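You operate a simulated robot arm through the tools that you are given. There is no shell and no other tool.

The job below is to be done with a simulated robot arm. You get a single attempt, and the scene is never put back.

## Task
Swap the dusty filter for the grey one, then test-run the compressor.
Fine: let it run till it stops by itself; old filter into the green tub; switch on only with the new filter in; switch off at the end.

The check looks at the end state, three seconds after you hand in, the way a careful person would. Anything else that was tipped, shoved, dropped, spilled or broken makes it a failure.

## Robot
A 7-joint arm with a two-finger parallel gripper, fixed in place. Base frame: the origin is at the foot of the arm, x ahead of it, y to its left, z up. Lengths are in m, angles in degrees, forces in N, time in s.
Its first joint turns from -166.0 to 166.0 degrees. Payload 4.4 kg.
Tool frame: the origin (TCP) lies between the finger pads and is the grasp point; the fingertips stand 0.023 m ahead of it; z points along the fingers, y is the line along which they close. The gripper opens to 0.094 m. The fingers are 0.038 m wide and 0.01 m thick; the gripper's body (0.054 by 0.096 m) begins 0.039 m behind the TCP.
Orientation is told as [roll, pitch, yaw] about the base's x, y, z axes, in that order, counted from this pose: with the fingers straight down and closing along the base's y, the tool's x points along the base's -x, its y along +y and its z along -z.

## Interface
- The arm moves only by the tool step_arm. Its argument "increments" is a list of rows, each a list of 3 entries, a list of its own where there are three numbers: the finger opening in m, from 0 to 0.094, then the shift along the tool's x, y, z in m, then the turn, a rotation vector about the tool's x, y, z in degrees. In form: [[claw, [tx, ty, tz], [ax, ay, az]], ...]. A call has 1 to 20 rows; each row shifts and turns the commanded pose from where the row before left it, along the tool's axes as they then stand. Rows are played at 5 a second. More than 0.05 m and 8.6 degrees between two rows, or a gripper value outside its range, and nothing of the call is played. A pose out of reach is approached as far as the arm can. The call stops where the force on the tool passes 50 N (or 10 N more than at its start, if that is more) or the arm is blocked; 0.2 s more then pass. The fingers move at their own pace (about 0.072 m/s each) and stop on an object; they squeeze with about 26 N. The grip force told is the motor's: it shows also when the fingers shut on nothing. Time passes only in rows, and 0.2 s behind the last, so rows that do not move let the fingers close. The reply holds the time, the measured pose of the TCP, the force on the tool along the base axes, the opening and the grip force, in the units named above and with some noise, with the torque about the TCP (base axes, N m) and any sound that the robot's microphone picked up, and new pictures: "show" is both (left out), scene, wrist or none.
- Cameras (640 x 400 px; columns grow to the right, rows downward): "scene" is fixed at [0.0352, 0.6356, 1.3533]; the picture's right is [-0.25, -0.97, 0.00], its down [-0.56, 0.14, -0.81] and it looks along [0.79, -0.20, -0.58] (base axes); focal length 327 px, centre (320, 200). "wrist" rides on the gripper at [0.086, 0.016, -0.075] in the tool frame; the picture's right is [-0.18, 0.98, 0.00], its down [-0.58, -0.11, -0.81] and it looks along [-0.79, -0.15, 0.59] (tool axes); focal length 243 px, centre (320, 200). There is no depth. A picture from a camera that has moved, and an enlarged one, comes with that camera's place and axes in the base frame and with its lens. The place of the scene camera against the robot may be out by one fixed shift of up to 0.025 m in any direction.
- zoom(camera, box): a new picture of the part [left, top, right, bottom] of that camera's present view, enlarged. The clock stands still meanwhile.
- sign_off(): hands the job in; it is judged then, once.

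Places have to be worked out from the pictures, the camera data and where the tool is seen. Open the gripper and draw the arm clear of the work before you hand the job in, unless the task says otherwise.

The tools are called after "Request:" by a JSON object that holds its "method" and its "body". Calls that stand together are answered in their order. step_arm: Moves the arm, as the interface text tells. Its arguments: {"type":"object","properties":{"increments":{"type":"array","items":{"type":"array"}},"show":{"type":"string","enum":["both","scene","wrist","none"]}},"required":["increments"]} The other tools are called the same way: zoom (camera, box) takes an enlarged picture of a part of a camera's view; sign_off () hands the job in.

At the start:

```text
time_s: 0.0
ee_pos: [0.7048, 0.4686, 0.9781]
orientation: [0.0, 0.0, 0.0]
contact_force: [-0.4, 0.8, -0.5]
moment: [-0.02, 0.01, 0.05]
width: 0.0939
grip_force: 0.0
```

scene: 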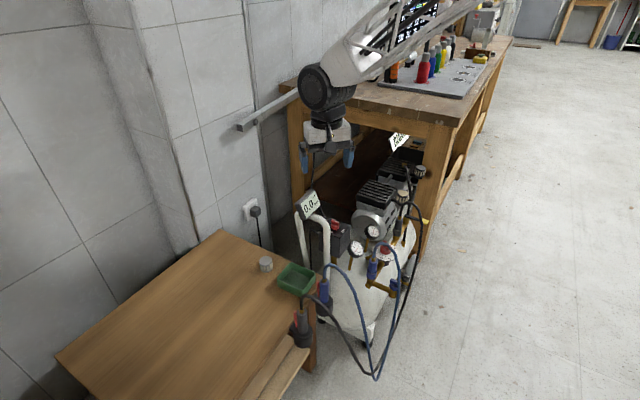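
wrist: 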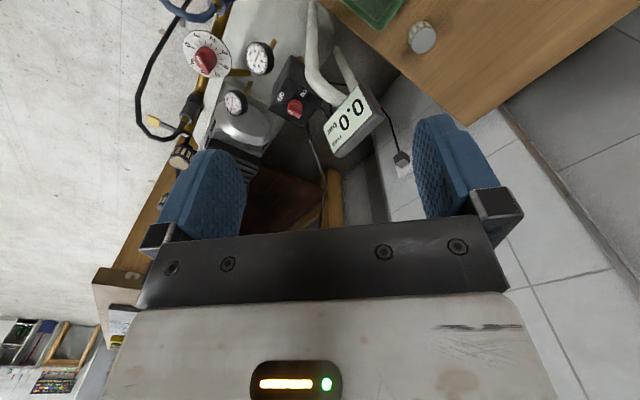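

I start by looking closely at the compressor, the table and the wrist view before moving anything.

Request:
{"method": "zoom", "body": {"camera": "scene", "box": [280, 170, 440, 270]}}

Request:
{"method": "zoom", "body": {"camera": "scene", "box": [220, 230, 380, 330]}}

Request:
{"method": "zoom", "body": {"camera": "wrist", "box": [130, 0, 290, 100]}}

Request:
{"method": "zoom", "body": {"camera": "wrist", "box": [260, 40, 420, 140]}}

Request:
{"method": "zoom", "body": {"camera": "wrist", "box": [130, 80, 290, 180]}}

Request:
{"method": "zoom", "body": {"camera": "scene", "box": [370, 120, 450, 170]}}

```text
4.00 times, centred on (360, 220) of scene
camera zoom: at [0.0352, 0.6356, 1.3533], right [-0.25, -0.97, 0.0], down [-0.56, 0.14, -0.81], along [0.79, -0.2, -0.58], focal length 1307 px, centre (160, 120)
```

zoom: 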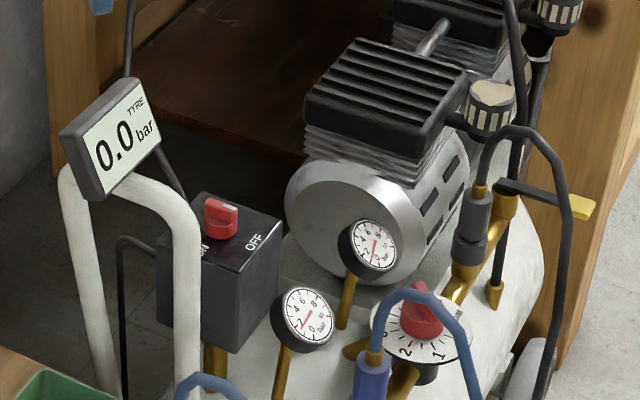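

```text
4.00 times, centred on (300, 280) of scene
camera zoom: at [0.0352, 0.6356, 1.3533], right [-0.25, -0.97, 0.0], down [-0.56, 0.14, -0.81], along [0.79, -0.2, -0.58], focal length 1307 px, centre (400, -120)
```

zoom: 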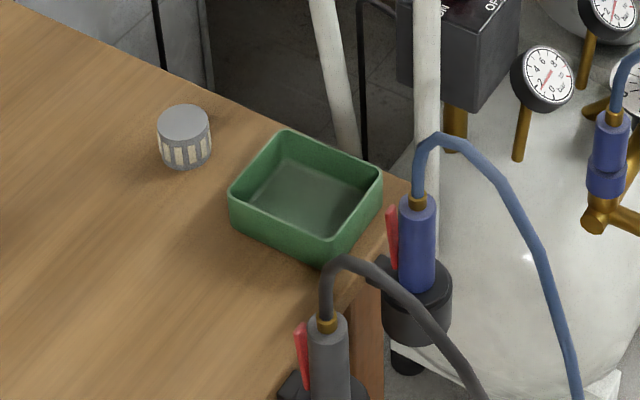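

```text
4.00 times, centred on (210, 50) of wrist
camera zoom: at [0.617, 0.4845, 1.0533], right [0.18, 0.98, 0.0], down [0.58, -0.11, 0.81], along [0.79, -0.15, -0.59], focal length 970 px, centre (760, 800)
```

zoom: 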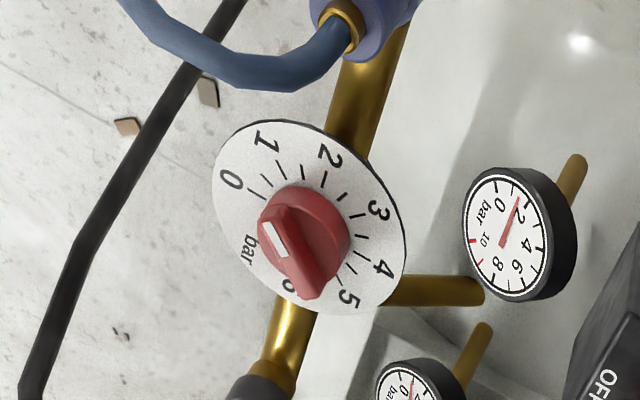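

```text
4.00 times, centred on (340, 90) of wrist
camera zoom: at [0.617, 0.4845, 1.0533], right [0.18, 0.98, 0.0], down [0.58, -0.11, 0.81], along [0.79, -0.15, -0.59], focal length 970 px, centre (240, 640)
```

zoom: 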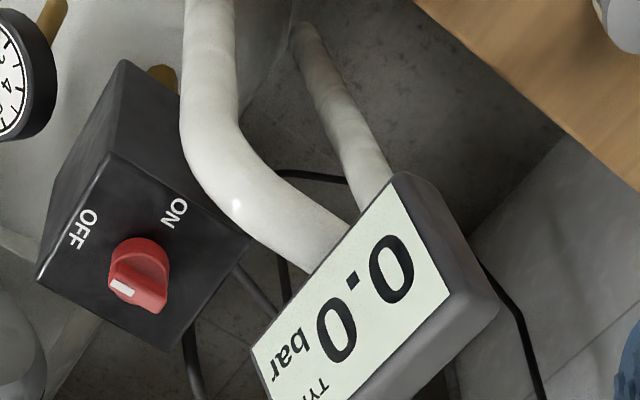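

```text
4.00 times, centred on (210, 130) of wrist
camera zoom: at [0.617, 0.4845, 1.0533], right [0.18, 0.98, 0.0], down [0.58, -0.11, 0.81], along [0.79, -0.15, -0.59], focal length 970 px, centre (760, 480)
```

zoom: 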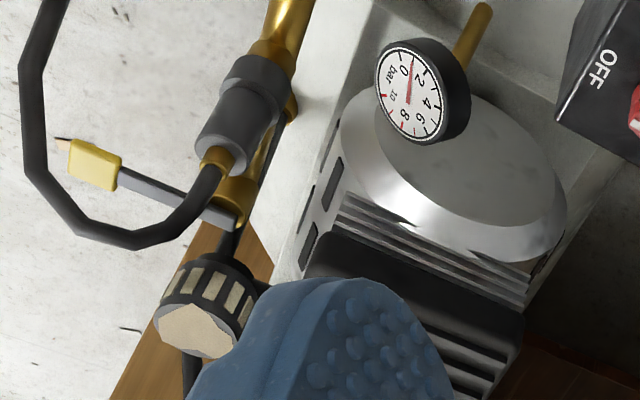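

```text
8.00 times, centred on (410, 145) of scene
camera zoom: at [0.0352, 0.6356, 1.3533], right [-0.25, -0.97, 0.0], down [-0.56, 0.14, -0.81], along [0.79, -0.2, -0.58], focal length 2613 px, centre (-400, 640)
```

zoom: 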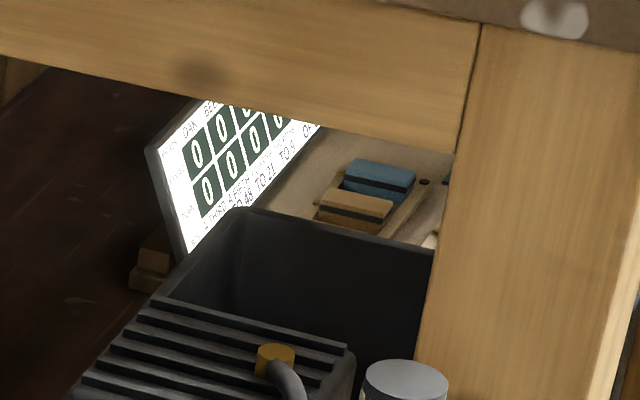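

The filter at the right of the motor has a beige, dusty top, and there is a second filter-like part behind it. I zoom in on those and on the other details.

Request:
{"method": "zoom", "body": {"camera": "scene", "box": [370, 155, 450, 205]}}

Request:
{"method": "zoom", "body": {"camera": "scene", "box": [350, 225, 430, 275]}}

Request:
{"method": "zoom", "body": {"camera": "scene", "box": [290, 180, 370, 230]}}

Request:
{"method": "zoom", "body": {"camera": "scene", "box": [280, 280, 440, 380]}}

Request:
{"method": "zoom", "body": {"camera": "scene", "box": [360, 20, 520, 120]}}

Request:
{"method": "zoom", "body": {"camera": "wrist", "box": [340, 0, 500, 100]}}

```text
8.00 times, centred on (410, 180) of scene
camera zoom: at [0.0352, 0.6356, 1.3533], right [-0.25, -0.97, 0.0], down [-0.56, 0.14, -0.81], along [0.79, -0.2, -0.58], focal length 2613 px, centre (-400, 360)
```

zoom: 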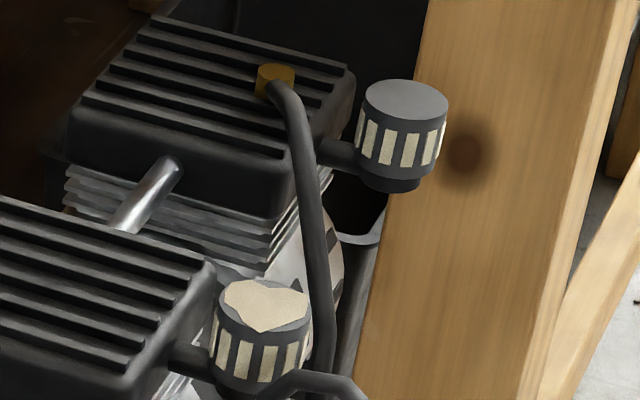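

```text
8.00 times, centred on (390, 250) of scene
camera zoom: at [0.0352, 0.6356, 1.3533], right [-0.25, -0.97, 0.0], down [-0.56, 0.14, -0.81], along [0.79, -0.2, -0.58], focal length 2613 px, centre (-240, -200)
```

zoom: 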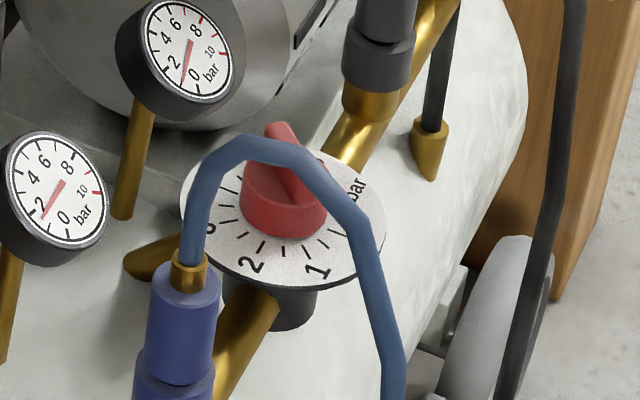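

```text
8.00 times, centred on (330, 205) of scene
camera zoom: at [0.0352, 0.6356, 1.3533], right [-0.25, -0.97, 0.0], down [-0.56, 0.14, -0.81], along [0.79, -0.2, -0.58], focal length 2613 px, centre (240, 160)
```

zoom: 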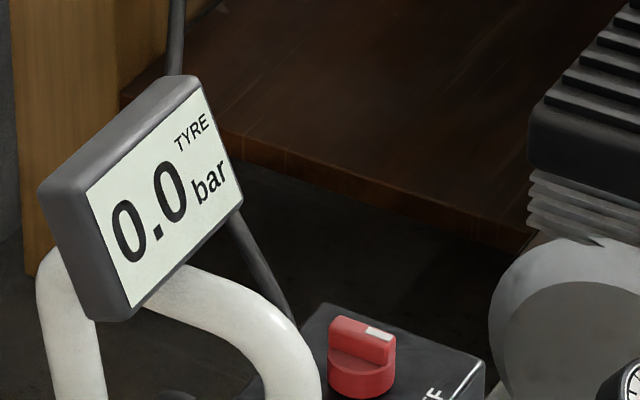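

```text
4.00 times, centred on (360, 330) of scene
camera zoom: at [0.0352, 0.6356, 1.3533], right [-0.25, -0.97, 0.0], down [-0.56, 0.14, -0.81], along [0.79, -0.2, -0.58], focal length 1307 px, centre (160, -320)
```

zoom: 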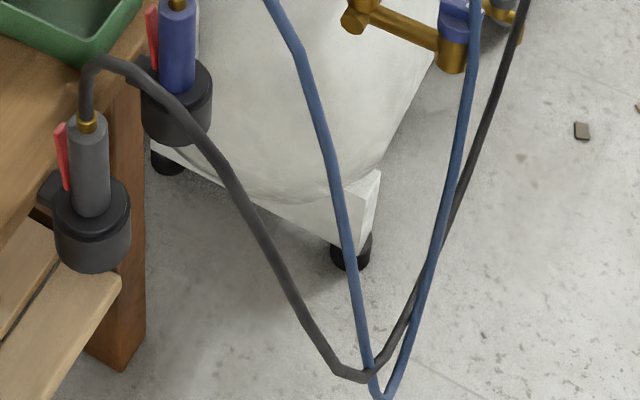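

```text
4.00 times, centred on (440, 70) of scene
camera zoom: at [0.0352, 0.6356, 1.3533], right [-0.25, -0.97, 0.0], down [-0.56, 0.14, -0.81], along [0.79, -0.2, -0.58], focal length 1307 px, centre (-160, 720)
```

zoom: 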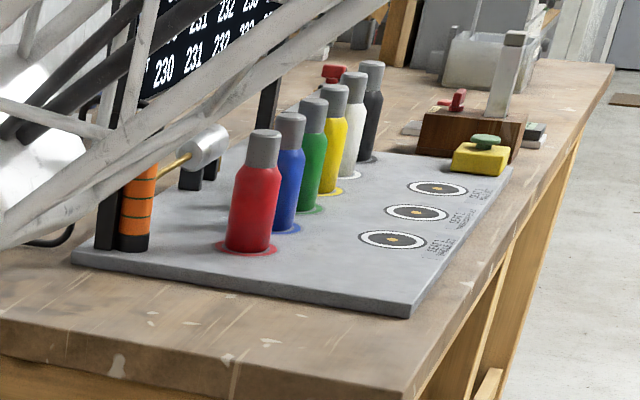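

```text
4.00 times, centred on (420, 50) of wrist
camera zoom: at [0.617, 0.4845, 1.0533], right [0.18, 0.98, 0.0], down [0.58, -0.11, 0.81], along [0.79, -0.15, -0.59], focal length 970 px, centre (-80, 800)
```

zoom: 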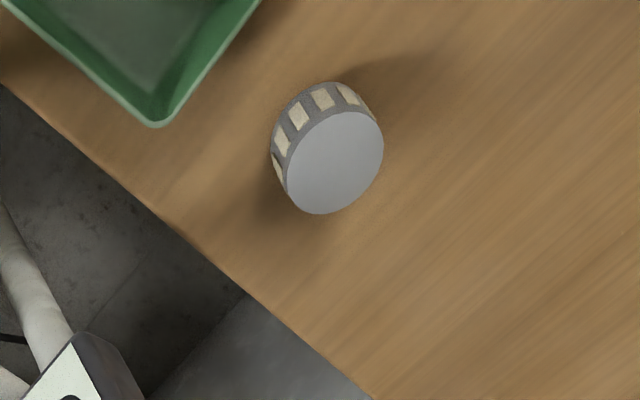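

From both views I place the dusty filter's top near (0.97, 0.07, 0.63) and the new filter's top near (0.81, 0.62, 0.60). I move the hand sideways at height, then lower it a little to get a close wrist view of the dusty filter.

Request:
{"method": "step_arm", "body": {"increments": [[0.094, [0, -0.046, 0], [0, 0, 0]], [0.094, [0, -0.046, 0], [0, 0, 0]], [0.094, [0, -0.046, 0], [0, 0, 0]], [0.094, [0, -0.046, 0], [0, 0, 0]], [0.094, [0, -0.046, 0], [0, 0, 0]], [0.094, [0, -0.046, 0], [0, 0, 0]], [0.094, [0, -0.046, 0], [0, 0, 0]], [0.094, [0, -0.046, 0], [0, 0, 0]], [0.094, [-0.015, 0, 0.04], [0, 0, 0]], [0.094, [-0.015, 0, 0.04], [0, 0, 0]], [0.094, [-0.015, 0, 0.04], [0, 0, 0]], [0.094, [-0.015, 0, 0.04], [0, 0, 0]]]}}

```text
time_s: 2.6
ee_pos: [0.7649, 0.1, 0.8184]
orientation: [0.0, -0.1, 0.0]
contact_force: [1.6, -0.1, 0.6]
moment: [0.0, 0.04, 0.02]
width: 0.0939
grip_force: 0.0
camera wrist: at [0.6778, 0.116, 0.8934], right [0.18, 0.98, 0.0], down [0.58, -0.11, 0.81], along [0.79, -0.15, -0.59], focal length 243 px, centre (320, 200)
```

scene: 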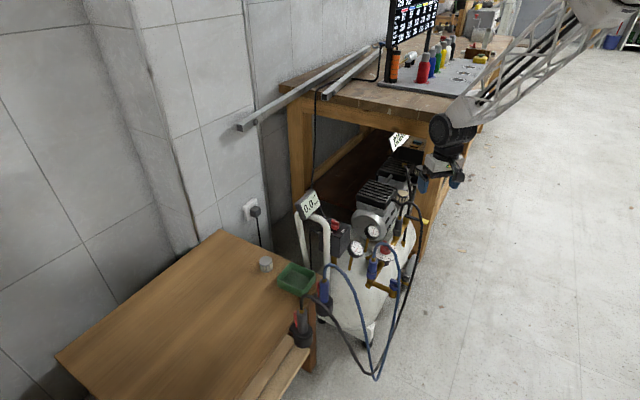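
wrist: 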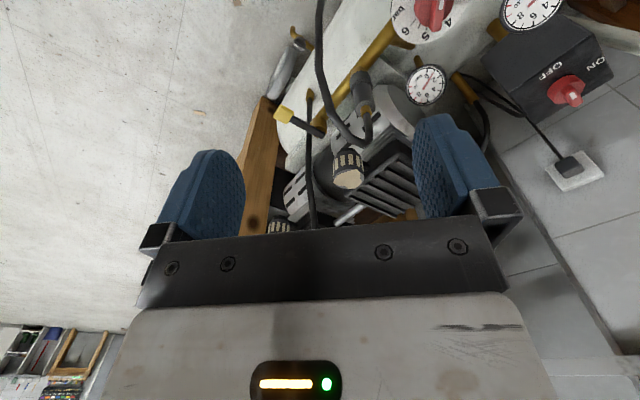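

The hand is now above the compressor. I zoom into the wrist view on the dusty filter and the switch.

Request:
{"method": "zoom", "body": {"camera": "wrist", "box": [265, 120, 425, 220]}}

Request:
{"method": "zoom", "body": {"camera": "wrist", "box": [470, 10, 630, 110]}}

Request:
{"method": "zoom", "body": {"camera": "wrist", "box": [380, 0, 480, 62]}}

Request:
{"method": "zoom", "body": {"camera": "scene", "box": [380, 140, 460, 190]}}

```text
4.00 times, centred on (345, 170) of wrist
camera zoom: at [0.6778, 0.116, 0.8934], right [0.18, 0.98, 0.0], down [0.58, -0.11, 0.81], along [0.79, -0.15, -0.59], focal length 970 px, centre (220, 320)
```

zoom: 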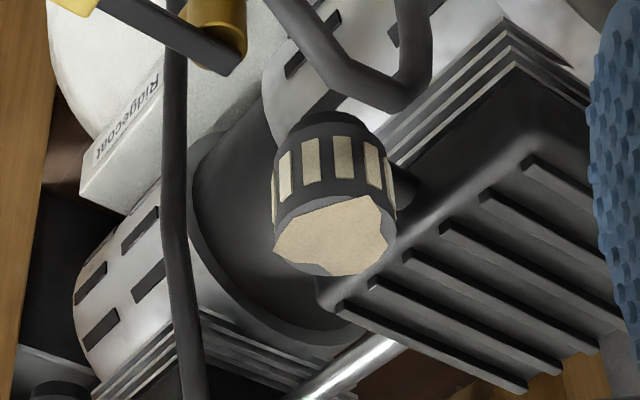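

```text
4.00 times, centred on (550, 60) of wrist
camera zoom: at [0.6778, 0.116, 0.8934], right [0.18, 0.98, 0.0], down [0.58, -0.11, 0.81], along [0.79, -0.15, -0.59], focal length 970 px, centre (-600, 760)
```

zoom: 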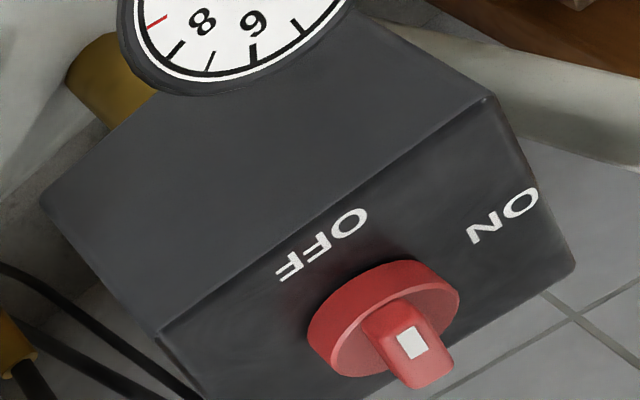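

```text
6.40 times, centred on (430, 31) of wrist
camera zoom: at [0.6778, 0.116, 0.8934], right [0.18, 0.98, 0.0], down [0.58, -0.11, 0.81], along [0.79, -0.15, -0.59], focal length 1553 px, centre (-384, 1282)
```

zoom: 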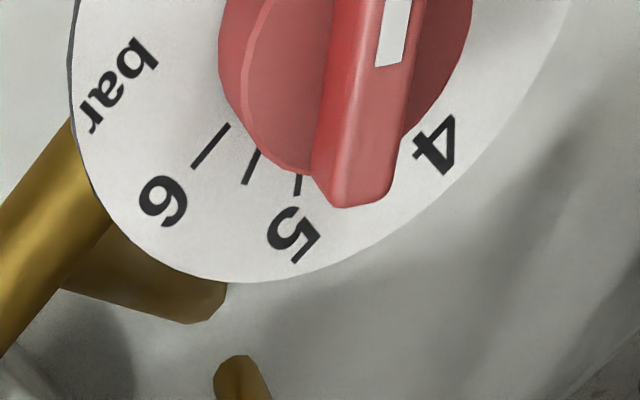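

```text
8.00 times, centred on (420, 165) of scene
camera zoom: at [0.0352, 0.6356, 1.3533], right [-0.25, -0.97, 0.0], down [-0.56, 0.14, -0.81], along [0.79, -0.2, -0.58], focal length 2613 px, centre (-480, 480)
```

zoom: 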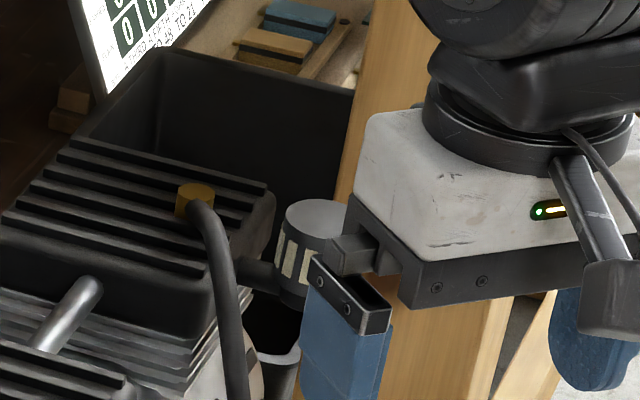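

The dusty filter's top triangulates from the two wrist views to about (0.937, 0.108, 0.669), and the switch knob (pointing to OFF) to about (0.890, 0.381, 0.61). The stub feeding the filter comes from the head along about (0.755, 0.655), so I yaw the hand by +41° to close across it, and hover above the filter.

Request:
{"method": "step_arm", "body": {"increments": [[0.094, [0, 0, 0], [0, 0, -8.2]], [0.094, [0, 0, 0], [0, 0, -8.2]], [0.094, [0, 0, 0], [0, 0, -8.2]], [0.094, [0, 0, 0], [0, 0, -8.2]], [0.094, [0, 0, 0], [0, 0, -8.2]], [0.094, [-0.0336, -0.0267, 0], [0, 0, 0]], [0.094, [-0.0336, -0.0267, 0], [0, 0, 0]], [0.094, [-0.0336, -0.0267, 0], [0, 0, 0]], [0.07, [-0.0336, -0.0267, 0], [0, 0, 0]], [0.07, [0, 0, 0.02], [0, 0, 0]]]}}

```text
time_s: 4.8
ee_pos: [0.9358, 0.1099, 0.7982]
orientation: [0.0, 0.0, 41.0]
contact_force: [0.3, 0.1, -0.4]
moment: [-0.03, -0.03, 0.0]
width: 0.0698
grip_force: 0.0
camera wrist: at [0.859, 0.0649, 0.8731], right [-0.51, 0.86, 0.0], down [0.51, 0.3, 0.81], along [0.7, 0.41, -0.59], focal length 243 px, centre (320, 200)
```

scene: 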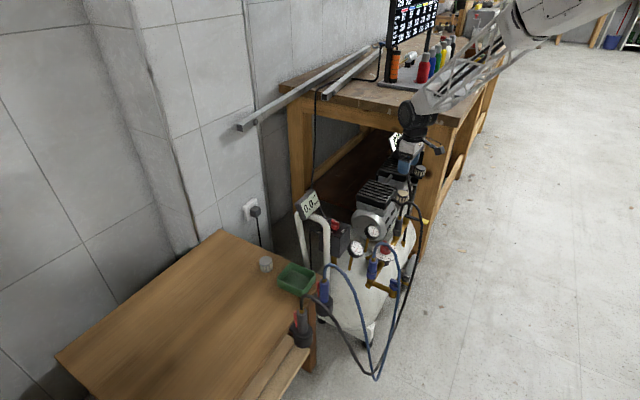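
wrist: 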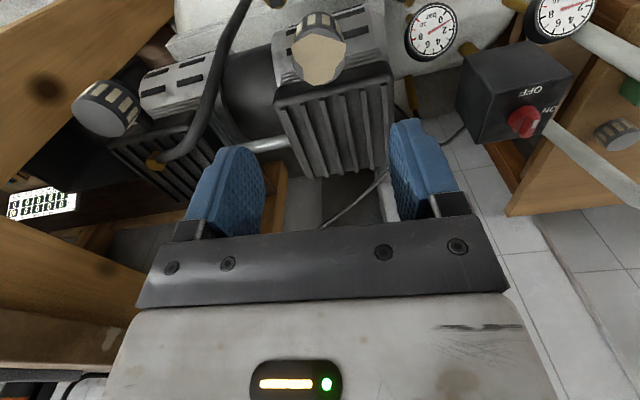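

The filter's top sits right under the hand, in agreement with my estimate. I zoom to check alignment, the stub and the hoses.

Request:
{"method": "zoom", "body": {"camera": "wrist", "box": [240, 0, 400, 100]}}

Request:
{"method": "zoom", "body": {"camera": "scene", "box": [370, 110, 450, 210]}}

Request:
{"method": "zoom", "body": {"camera": "wrist", "box": [450, 30, 610, 190]}}

Request:
{"method": "zoom", "body": {"camera": "wrist", "box": [390, 0, 490, 62]}}

```text
4.00 times, centred on (320, 50) of wrist
camera zoom: at [0.859, 0.0649, 0.8731], right [-0.51, 0.86, 0.0], down [0.51, 0.3, 0.81], along [0.7, 0.41, -0.59], focal length 970 px, centre (320, 800)
```

zoom: 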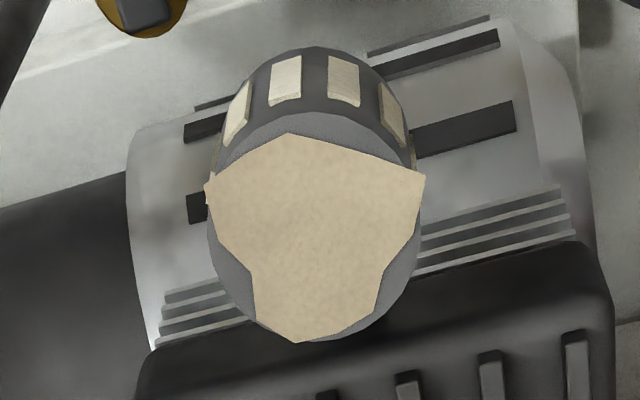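

```text
4.00 times, centred on (410, 160) of scene
camera zoom: at [0.0352, 0.6356, 1.3533], right [-0.25, -0.97, 0.0], down [-0.56, 0.14, -0.81], along [0.79, -0.2, -0.58], focal length 1307 px, centre (-40, 360)
```

zoom: 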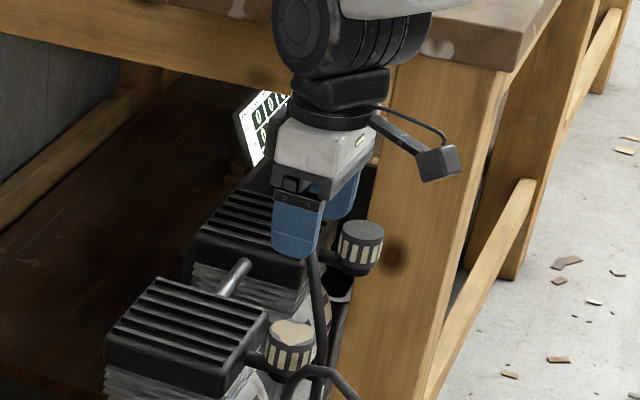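

```text
2.50 times, centred on (530, 110) of wrist
camera zoom: at [0.859, 0.0649, 0.8731], right [-0.51, 0.86, 0.0], down [0.51, 0.3, 0.81], along [0.7, 0.41, -0.59], focal length 606 px, centre (-205, 425)
```

zoom: 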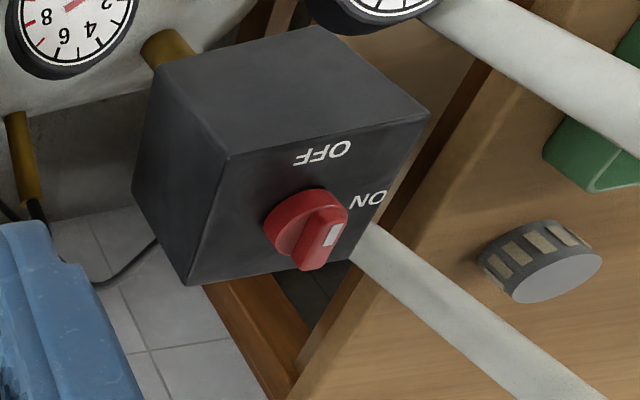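

```text
6.40 times, centred on (440, 31) of wrist
camera zoom: at [0.859, 0.0649, 0.8731], right [-0.51, 0.86, 0.0], down [0.51, 0.3, 0.81], along [0.7, 0.41, -0.59], focal length 1553 px, centre (-448, 1282)
```

zoom: 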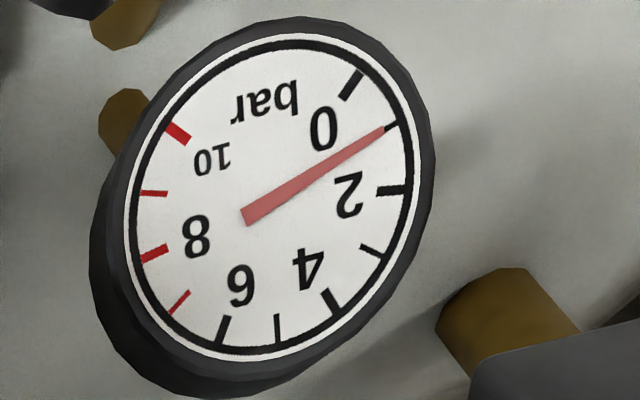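

The switch reads OFF (its white mark faces the OFF label) and the gauge shows about 1 bar. The fingers straddle the filter with clear space beside them, so I go most of the way down, then check.

Request:
{"method": "step_arm", "body": {"increments": [[0.07, [0, 0, 0.03], [0, 0, 0]], [0.07, [0, 0, 0.03], [0, 0, 0]], [0.07, [0, 0, 0.03], [0, 0, 0]], [0.07, [0, 0, 0.015], [0, 0, 0]]]}}

```text
time_s: 5.8
ee_pos: [0.9353, 0.1091, 0.6929]
orientation: [0.0, 0.0, 41.1]
contact_force: [-0.7, 0.2, -0.6]
moment: [0.02, -0.03, -0.04]
width: 0.0701
grip_force: 0.1
camera wrist: at [0.8594, 0.0632, 0.7678], right [-0.51, 0.86, 0.0], down [0.51, 0.3, 0.81], along [0.7, 0.41, -0.59], focal length 243 px, centre (320, 200)
```

scene: 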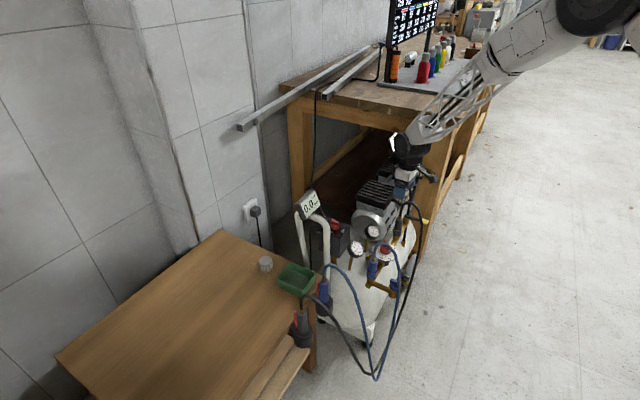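
wrist: 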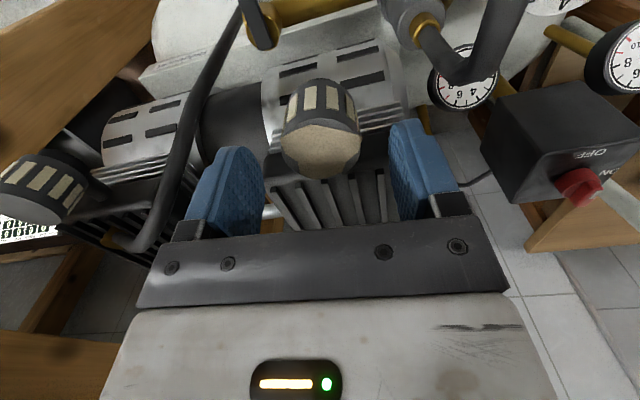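

Filter top sits centred between the pads at z≈0.668. I go down 35 mm more and close on it.

Request:
{"method": "step_arm", "body": {"increments": [[0.07, [0, 0, 0.015], [0, 0, 0]], [0.07, [0, 0, 0.015], [0, 0, 0]], [0.07, [0, 0, 0.004], [0, 0, 0]], [0.03, [0, 0, 0], [0, 0, 0]], [0.03, [0, 0, 0], [0, 0, 0]], [0.03, [0, 0, 0], [0, 0, 0]]]}}

Request:
{"method": "zoom", "body": {"camera": "wrist", "box": [240, 80, 400, 240]}}

```text
time_s: 7.2
ee_pos: [0.9362, 0.1086, 0.6584]
orientation: [0.1, 0.0, 41.0]
contact_force: [1.0, 0.3, 2.4]
moment: [0.01, 0.0, -0.03]
width: 0.0405
grip_force: 26.0
camera wrist: at [0.8591, 0.0629, 0.7339], right [-0.51, 0.86, 0.0], down [0.51, 0.3, 0.81], along [0.7, 0.41, -0.59], focal length 243 px, centre (320, 200)
```

scene: 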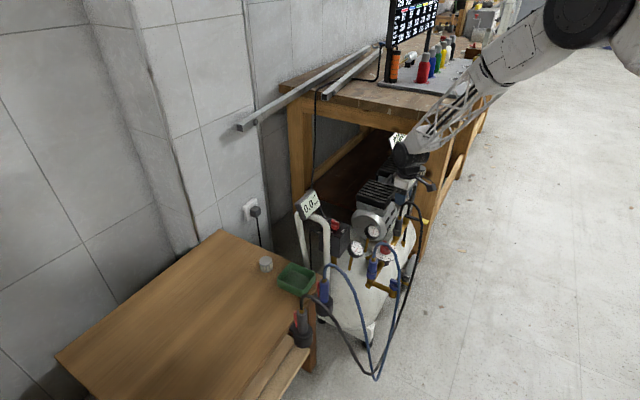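
wrist: 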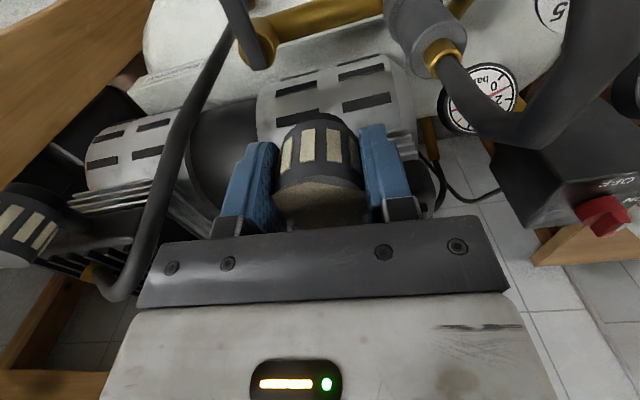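

```text
2.50 times, centred on (320, 160) of wrist
camera zoom: at [0.8591, 0.0629, 0.7339], right [-0.51, 0.86, 0.0], down [0.51, 0.3, 0.81], along [0.7, 0.41, -0.59], focal length 606 px, centre (320, 300)
```

zoom: 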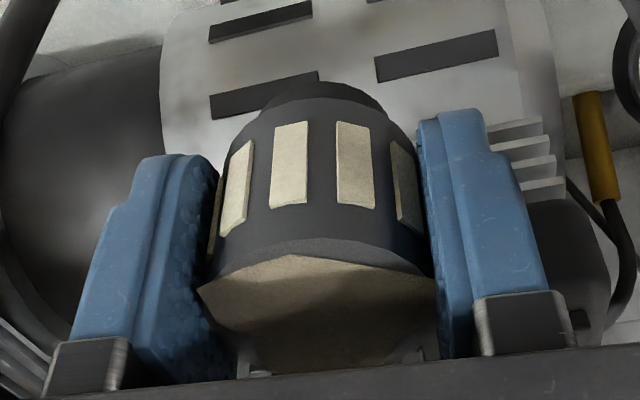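

The filter is held at 40.5 mm. I try a small, straight lift to learn whether it pulls off or must be twisted.

Request:
{"method": "step_arm", "body": {"increments": [[0.03, [0, 0, -0.003], [0, 0, 0]], [0.03, [0, 0, -0.003], [0, 0, 0]]], "show": "wrist"}}

```text
time_s: 7.8
ee_pos: [0.9357, 0.1074, 0.6644]
orientation: [0.1, 0.0, 41.0]
contact_force: [-0.9, 0.4, -0.1]
moment: [-0.02, -0.01, -0.01]
width: 0.0407
grip_force: 26.3
camera wrist: at [0.8594, 0.0628, 0.7401], right [-0.51, 0.86, 0.0], down [0.51, 0.3, 0.81], along [0.7, 0.41, -0.59], focal length 243 px, centre (320, 200)
```

wrist: 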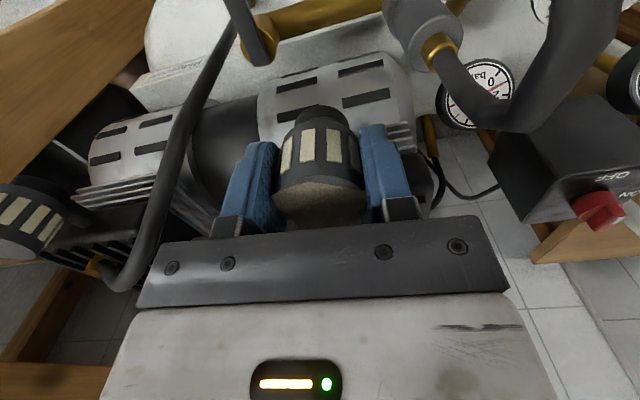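

It lifts off freely, with no pull force. I raise it well clear and look at the socket left behind.

Request:
{"method": "step_arm", "body": {"increments": [[0.03, [0, 0, -0.01], [0, 0, 0]], [0.03, [0, 0, -0.02], [0, 0, 0]], [0.03, [0, 0, -0.03], [0, 0, 0]], [0.03, [0, 0, -0.04], [0, 0, 0]], [0.03, [0, 0, -0.04], [0, 0, 0]]]}}

Request:
{"method": "zoom", "body": {"camera": "wrist", "box": [240, 0, 400, 100]}}

Request:
{"method": "zoom", "body": {"camera": "scene", "box": [370, 130, 450, 230]}}

Request:
{"method": "zoom", "body": {"camera": "wrist", "box": [240, 100, 400, 240]}}

```text
time_s: 9.0
ee_pos: [0.9356, 0.1086, 0.8051]
orientation: [0.1, 0.1, 41.1]
contact_force: [0.1, -0.3, -1.7]
moment: [0.02, -0.02, -0.01]
width: 0.0402
grip_force: 26.1
camera wrist: at [0.8588, 0.0625, 0.8803], right [-0.51, 0.86, 0.0], down [0.51, 0.3, 0.81], along [0.69, 0.41, -0.59], focal length 243 px, centre (320, 200)
```

scene: 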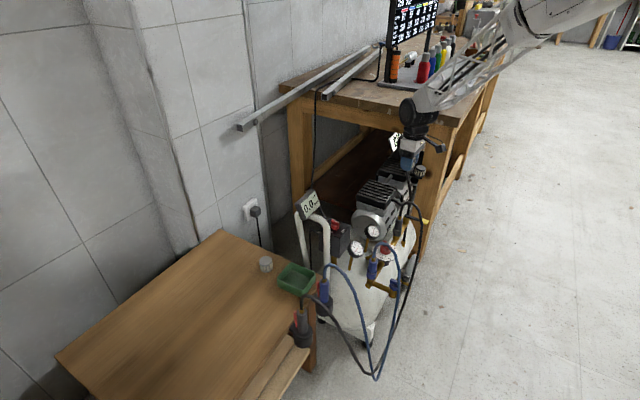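
wrist: 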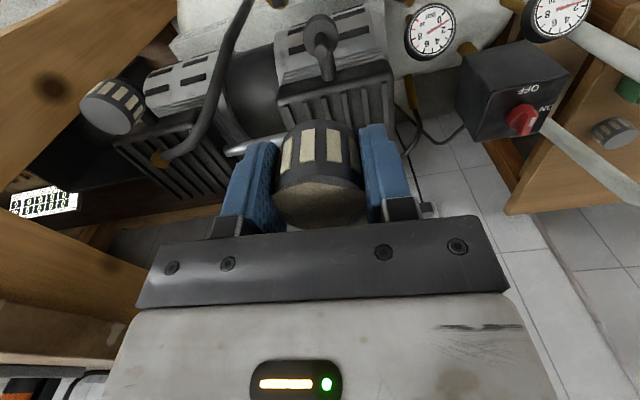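

```text
4.00 times, centred on (320, 50) of wrist
camera zoom: at [0.8588, 0.0625, 0.8803], right [-0.51, 0.86, 0.0], down [0.51, 0.3, 0.81], along [0.69, 0.41, -0.59], focal length 970 px, centre (320, 800)
```

zoom: 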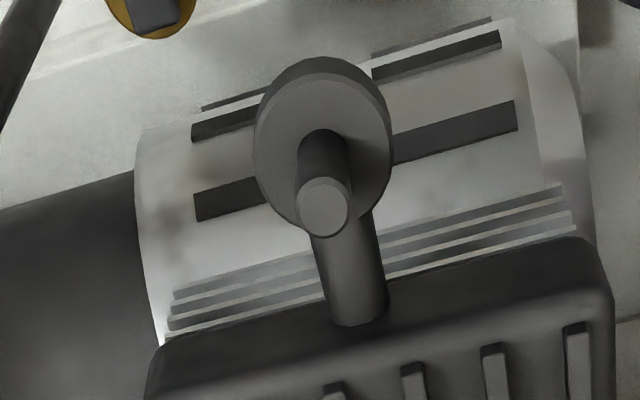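

```text
4.00 times, centred on (410, 180) of scene
camera zoom: at [0.0352, 0.6356, 1.3533], right [-0.25, -0.97, 0.0], down [-0.56, 0.14, -0.81], along [0.79, -0.2, -0.58], focal length 1307 px, centre (-40, 280)
```

zoom: 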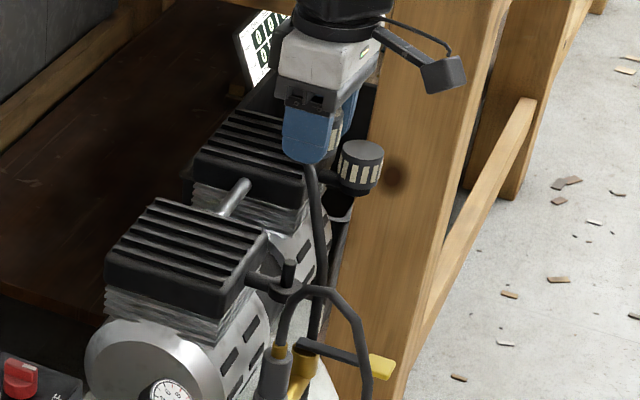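

```text
2.86 times, centred on (320, 170) of wrist
camera zoom: at [0.8588, 0.0625, 0.8803], right [-0.51, 0.86, 0.0], down [0.51, 0.3, 0.81], along [0.69, 0.41, -0.59], focal length 693 px, centre (320, 286)
```

zoom: 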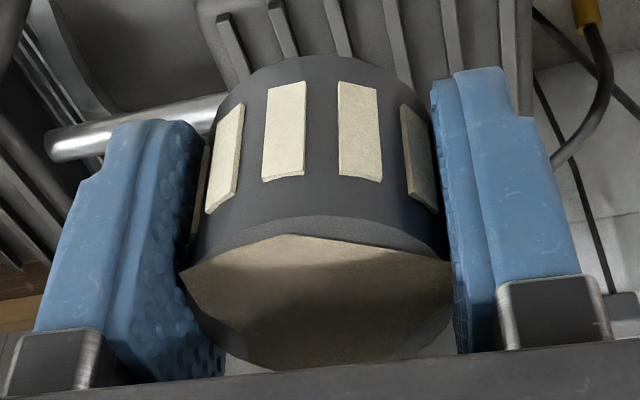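

The filter is off, leaving a disc with a thin upright pin (about 11 mm) that the new one must slide over. I lift higher, undo the yaw and move toward the tub, stopping short so that the wrist camera sees the tub and the new filter.

Request:
{"method": "step_arm", "body": {"increments": [[0.03, [0, 0, -0.025], [0, 0, 8.2]], [0.03, [0, 0, -0.025], [0, 0, 8.2]], [0.03, [0, 0, -0.025], [0, 0, 8.2]], [0.03, [0, 0, -0.025], [0, 0, 8.2]], [0.03, [0, 0, -0.025], [0, 0, 8.2]], [0.03, [0.028, 0.0368, 0], [0, 0, 0]], [0.03, [0.028, 0.0368, 0], [0, 0, 0]], [0.03, [0.028, 0.0368, 0], [0, 0, 0]], [0.03, [0.028, 0.0368, 0], [0, 0, 0]], [0.03, [0.028, 0.0368, 0], [0, 0, 0]], [0.03, [0.028, 0.0368, 0], [0, 0, 0]], [0.03, [0.028, 0.0368, 0], [0, 0, 0]], [0.03, [0.028, 0.0368, 0], [0, 0, 0]], [0.03, [0.028, 0.0368, 0], [0, 0, 0]], [0.03, [0.028, 0.0368, 0], [0, 0, 0]], [0.03, [0.028, 0.0368, 0], [0, 0, 0]], [0.03, [0.028, 0.0368, 0], [0, 0, 0]]]}}

```text
time_s: 12.6
ee_pos: [0.5985, 0.5533, 0.9266]
orientation: [0.0, -0.1, -0.1]
contact_force: [-0.6, 0.0, 0.2]
moment: [-0.03, -0.01, 0.0]
width: 0.0403
grip_force: 25.8
camera wrist: at [0.5116, 0.5683, 1.0027], right [0.19, 0.98, 0.0], down [0.58, -0.11, 0.81], along [0.79, -0.15, -0.59], focal length 243 px, centre (320, 200)
```

scene: 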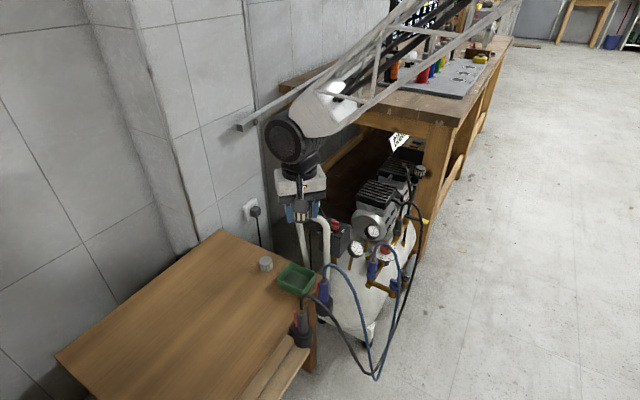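
wrist: 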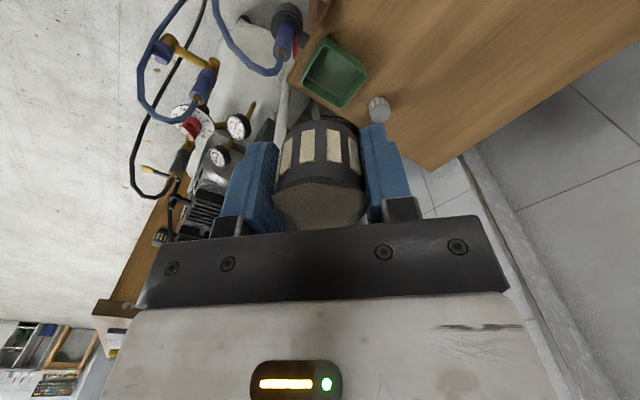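

The tub and the new filter are both in the wrist view. I zoom to measure them.

Request:
{"method": "zoom", "body": {"camera": "wrist", "box": [270, 20, 430, 120]}}

```text
4.00 times, centred on (350, 70) of wrist
camera zoom: at [0.5116, 0.5683, 1.0027], right [0.19, 0.98, 0.0], down [0.58, -0.11, 0.81], along [0.79, -0.15, -0.59], focal length 970 px, centre (200, 720)
```

zoom: 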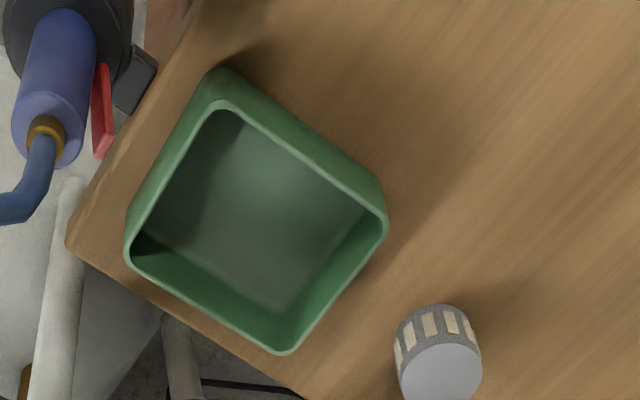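

The tub's centre is about (0.742, 0.551) with its longer side along 45°; the new filter's top is confirmed at (0.835, 0.636, 0.555). I move over the tub, yaw −45° to match it, and come down part way.

Request:
{"method": "step_arm", "body": {"increments": [[0.03, [-0.0477, -0.0008, 0], [0, 0, 0]], [0.03, [-0.0477, -0.0008, 0], [0, 0, 0]], [0.03, [-0.0477, -0.0008, 0], [0, 0, 0]], [0.03, [0, 0, 0.04], [0, 0, 7.5]], [0.03, [0, 0, 0.04], [0, 0, 7.5]], [0.03, [0, 0, 0.04], [0, 0, 7.5]], [0.03, [0, 0, 0.04], [0, 0, 7.5]], [0.03, [0, 0, 0.04], [0, 0, 7.5]], [0.03, [0, 0, 0.04], [0, 0, 7.5]]]}}

```text
time_s: 14.6
ee_pos: [0.7462, 0.5459, 0.6923]
orientation: [0.1, 0.0, -45.2]
contact_force: [0.1, -0.2, 1.0]
moment: [0.04, 0.02, -0.01]
width: 0.0403
grip_force: 26.2
camera wrist: at [0.6948, 0.6183, 0.7668], right [0.83, 0.56, 0.0], down [0.33, -0.49, 0.81], along [0.45, -0.67, -0.59], focal length 243 px, centre (320, 200)
```

scene: 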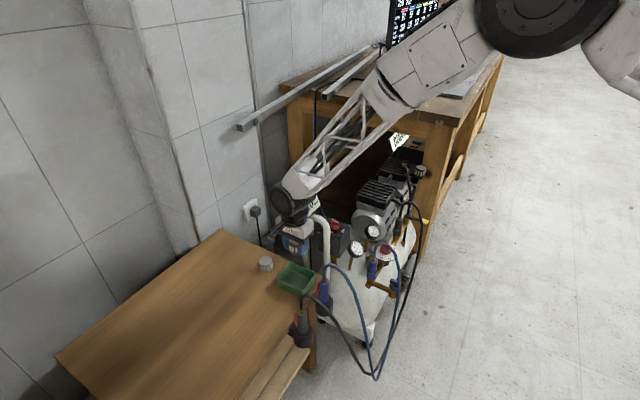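
wrist: 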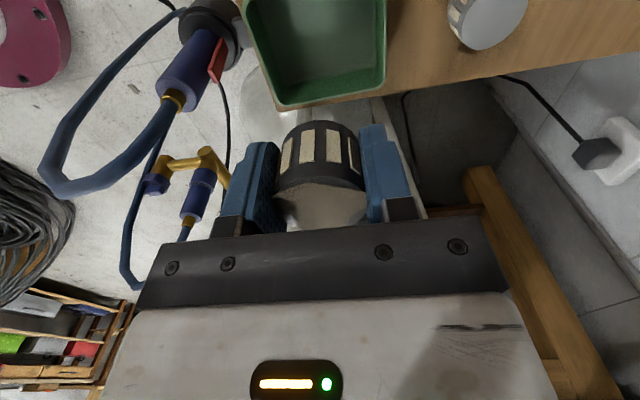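

I'm nearly centred on the tub; I shift 7 mm and lower toward its floor, checking partway.

Request:
{"method": "step_arm", "body": {"increments": [[0.03, [0.007, 0, 0.02], [0, 0, 0]], [0.03, [0, 0, 0.03], [0, 0, 0]], [0.03, [0, 0, 0.03], [0, 0, 0]], [0.03, [0, 0, 0.03], [0, 0, 0]]]}}

```text
time_s: 15.6
ee_pos: [0.739, 0.553, 0.5796]
orientation: [0.1, 0.0, -45.0]
contact_force: [0.1, 0.3, -0.8]
moment: [-0.01, -0.01, 0.03]
width: 0.0406
grip_force: 25.9
camera wrist: at [0.6883, 0.6249, 0.6557], right [0.83, 0.56, 0.0], down [0.33, -0.49, 0.81], along [0.46, -0.67, -0.59], focal length 243 px, centre (320, 200)
```

scene: 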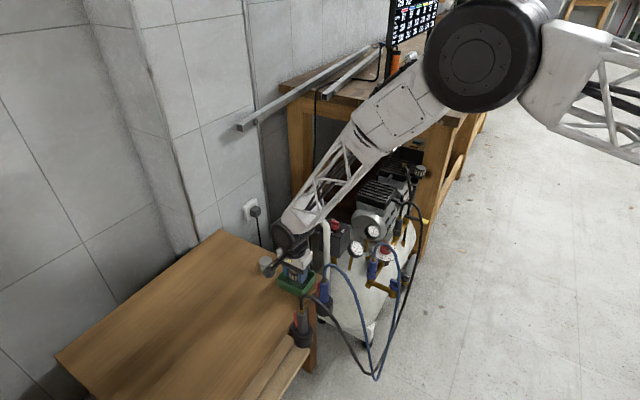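
wrist: 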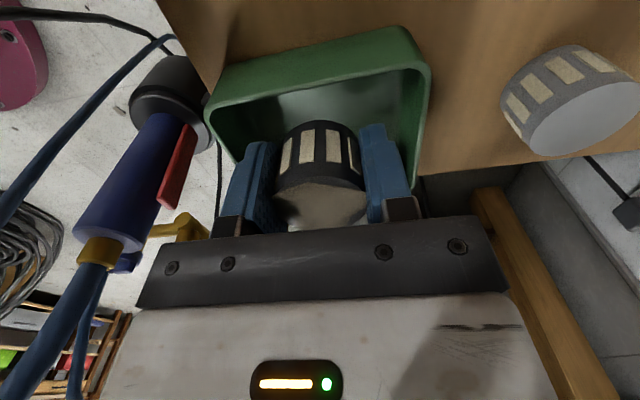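

The filter hangs centred inside the tub's rim. I lower the last bit in small steps.

Request:
{"method": "step_arm", "body": {"increments": [[0.03, [0, 0, 0.01], [0, 0, 0]], [0.03, [0, 0, 0.005], [0, 0, 0]], [0.03, [0, 0, 0.004], [0, 0, 0]]]}}

Request:
{"method": "zoom", "body": {"camera": "wrist", "box": [180, 20, 460, 240]}}

Request:
{"method": "zoom", "body": {"camera": "scene", "box": [250, 220, 350, 320]}}

```text
time_s: 16.4
ee_pos: [0.7377, 0.5521, 0.5609]
orientation: [0.0, 0.0, -45.0]
contact_force: [-0.4, -0.3, 0.0]
moment: [-0.03, -0.02, 0.03]
width: 0.0406
grip_force: 26.1
camera wrist: at [0.6874, 0.6245, 0.6361], right [0.83, 0.56, 0.0], down [0.33, -0.49, 0.81], along [0.46, -0.67, -0.59], focal length 243 px, centre (320, 200)
```

scene: 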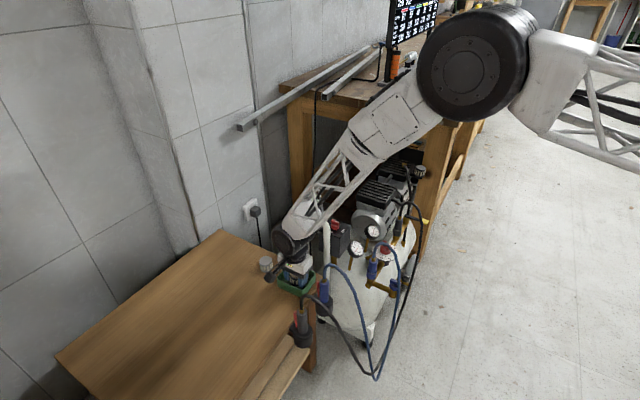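
wrist: 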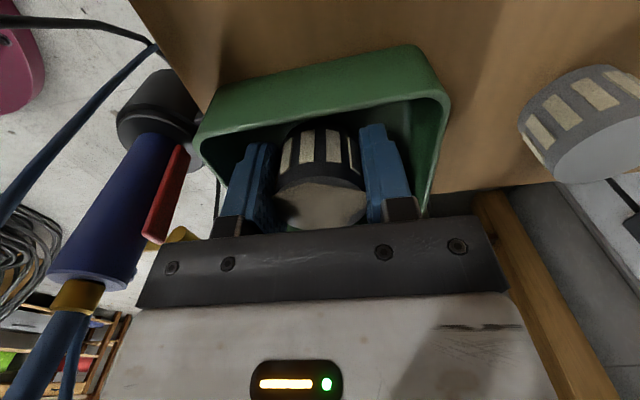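

```text
1.82 times, centred on (320, 130) of wrist
camera zoom: at [0.6874, 0.6245, 0.6361], right [0.83, 0.56, 0.0], down [0.33, -0.49, 0.81], along [0.46, -0.67, -0.59], focal length 441 px, centre (320, 327)
```

zoom: 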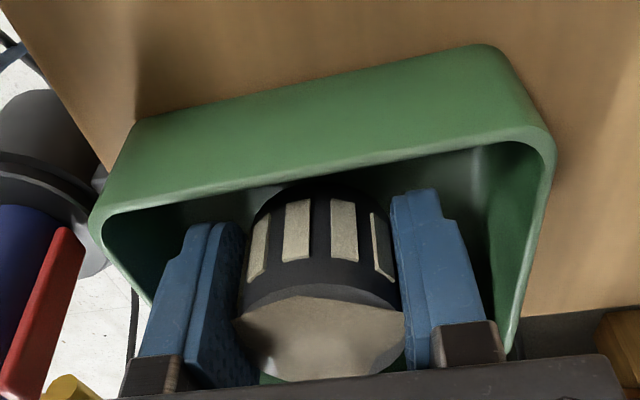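

```text
4.00 times, centred on (300, 270) of scene
camera zoom: at [0.0352, 0.6356, 1.3533], right [-0.25, -0.97, 0.0], down [-0.56, 0.14, -0.81], along [0.79, -0.2, -0.58], focal length 1307 px, centre (400, -80)
```

zoom: 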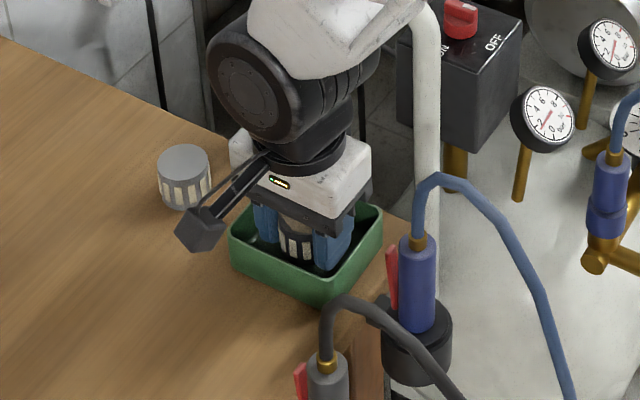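

No contact yet; the filter bottom should be about 1 cm above the floor. I lower a bit further in 3 mm steps.

Request:
{"method": "step_arm", "body": {"increments": [[0.03, [0, 0, 0.003], [0, 0, 0]], [0.03, [0, 0, 0.003], [0, 0, 0]]], "show": "none"}}

```text
time_s: 17.0
ee_pos: [0.7381, 0.552, 0.5537]
orientation: [0.0, 0.0, -45.0]
contact_force: [-0.6, 0.3, 0.0]
moment: [-0.01, -0.02, 0.03]
width: 0.0406
grip_force: 26.1
```

Still free. I take one more small step, release by opening a little inside the tub, then rise straight up.

Request:
{"method": "step_arm", "body": {"increments": [[0.03, [0, 0, 0.002], [0, 0, 0]], [0.03, [0, 0, 0.002], [0, 0, 0]]], "show": "none"}}

```text
time_s: 17.6
ee_pos: [0.7367, 0.5531, 0.5501]
orientation: [0.0, 0.0, -45.0]
contact_force: [-0.5, 0.4, -0.2]
moment: [0.02, -0.02, 0.0]
width: 0.0404
grip_force: 25.8
```

Request:
{"method": "step_arm", "body": {"increments": [[0.052, [0, 0, 0], [0, 0, 0]], [0.056, [0, 0, 0], [0, 0, 0]], [0.056, [0, 0, -0.01], [0, 0, 0]], [0.056, [0, 0, -0.02], [0, 0, 0]], [0.056, [0, 0, -0.03], [0, 0, 0]], [0.056, [0, 0, -0.04], [0, 0, 0]], [0.056, [0, 0, -0.05], [0, 0, 0]]]}}

```text
time_s: 19.2
ee_pos: [0.738, 0.5509, 0.7002]
orientation: [-0.1, 0.0, -45.0]
contact_force: [0.0, -0.5, -1.2]
moment: [0.03, 0.0, -0.01]
width: 0.0559
grip_force: 0.0
camera wrist: at [0.6869, 0.623, 0.7757], right [0.83, 0.56, 0.0], down [0.34, -0.49, 0.81], along [0.45, -0.67, -0.59], focal length 243 px, centre (320, 200)
```

scene: 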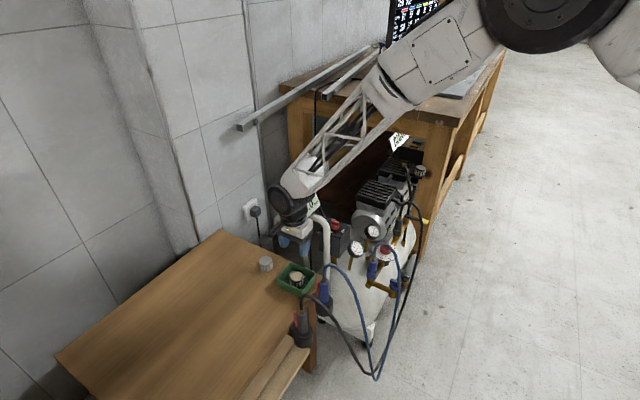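
wrist: 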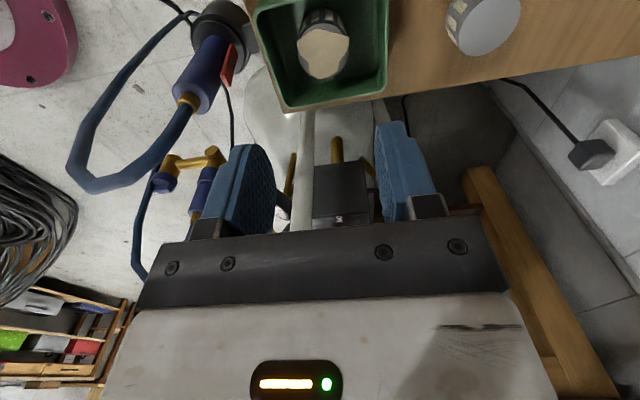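

The old filter now stands in the green tub. The new filter lies at radius ≈1.05 m, at the edge of reach, so I rise, yaw to +37° (closing tangentially) and test how far the arm reaches above it.

Request:
{"method": "step_arm", "body": {"increments": [[0.07, [0, 0, -0.015], [0, 0, -8.2]], [0.07, [0, 0, -0.015], [0, 0, -8.2]], [0.07, [0, 0, -0.015], [0, 0, -8.2]], [0.07, [0, 0, -0.015], [0, 0, -8.2]], [0.07, [0, 0, -0.015], [0, 0, -8.2]], [0.07, [0, 0, -0.015], [0, 0, -8.2]], [0.07, [0, 0, -0.015], [0, 0, -8.2]], [0.07, [0, 0, -0.015], [0, 0, -8.2]], [0.07, [0, 0, -0.015], [0, 0, -8.2]], [0.07, [0, 0, -0.015], [0, 0, -8.2]], [0.07, [-0.0428, 0, 0], [0, 0, 0]], [0.07, [-0.0428, 0, 0], [0, 0, 0]], [0.07, [-0.0428, 0, 0], [0, 0, 0]], [0.07, [0, 0, 0.05], [0, 0, 0]], [0.07, [0, 0, 0.05], [0, 0, 0]], [0.07, [0, 0, 0.05], [0, 0, 0]]]}}

```text
time_s: 22.6
ee_pos: [0.8407, 0.6314, 0.7007]
orientation: [-0.1, -0.1, 37.1]
contact_force: [1.4, 0.2, 1.5]
moment: [-0.02, 0.02, 0.02]
width: 0.07
grip_force: 0.0
camera wrist: at [0.761, 0.591, 0.7753], right [-0.44, 0.9, 0.0], down [0.53, 0.26, 0.81], along [0.72, 0.36, -0.59], focal length 243 px, centre (320, 200)
```

scene: 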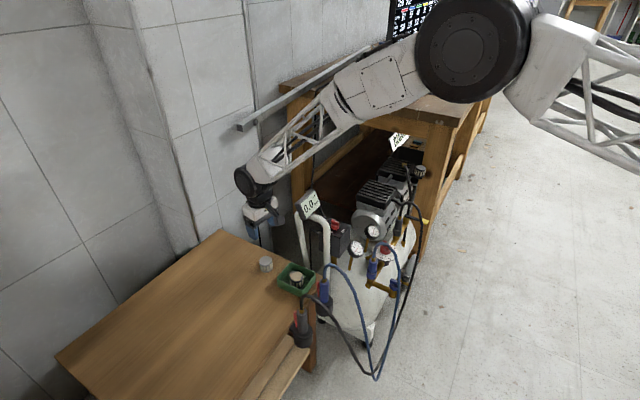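
wrist: 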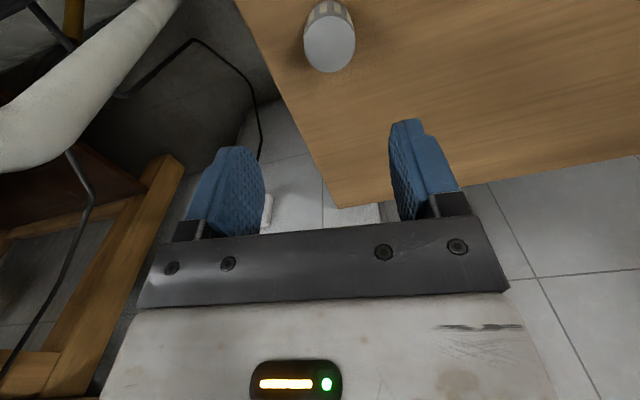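

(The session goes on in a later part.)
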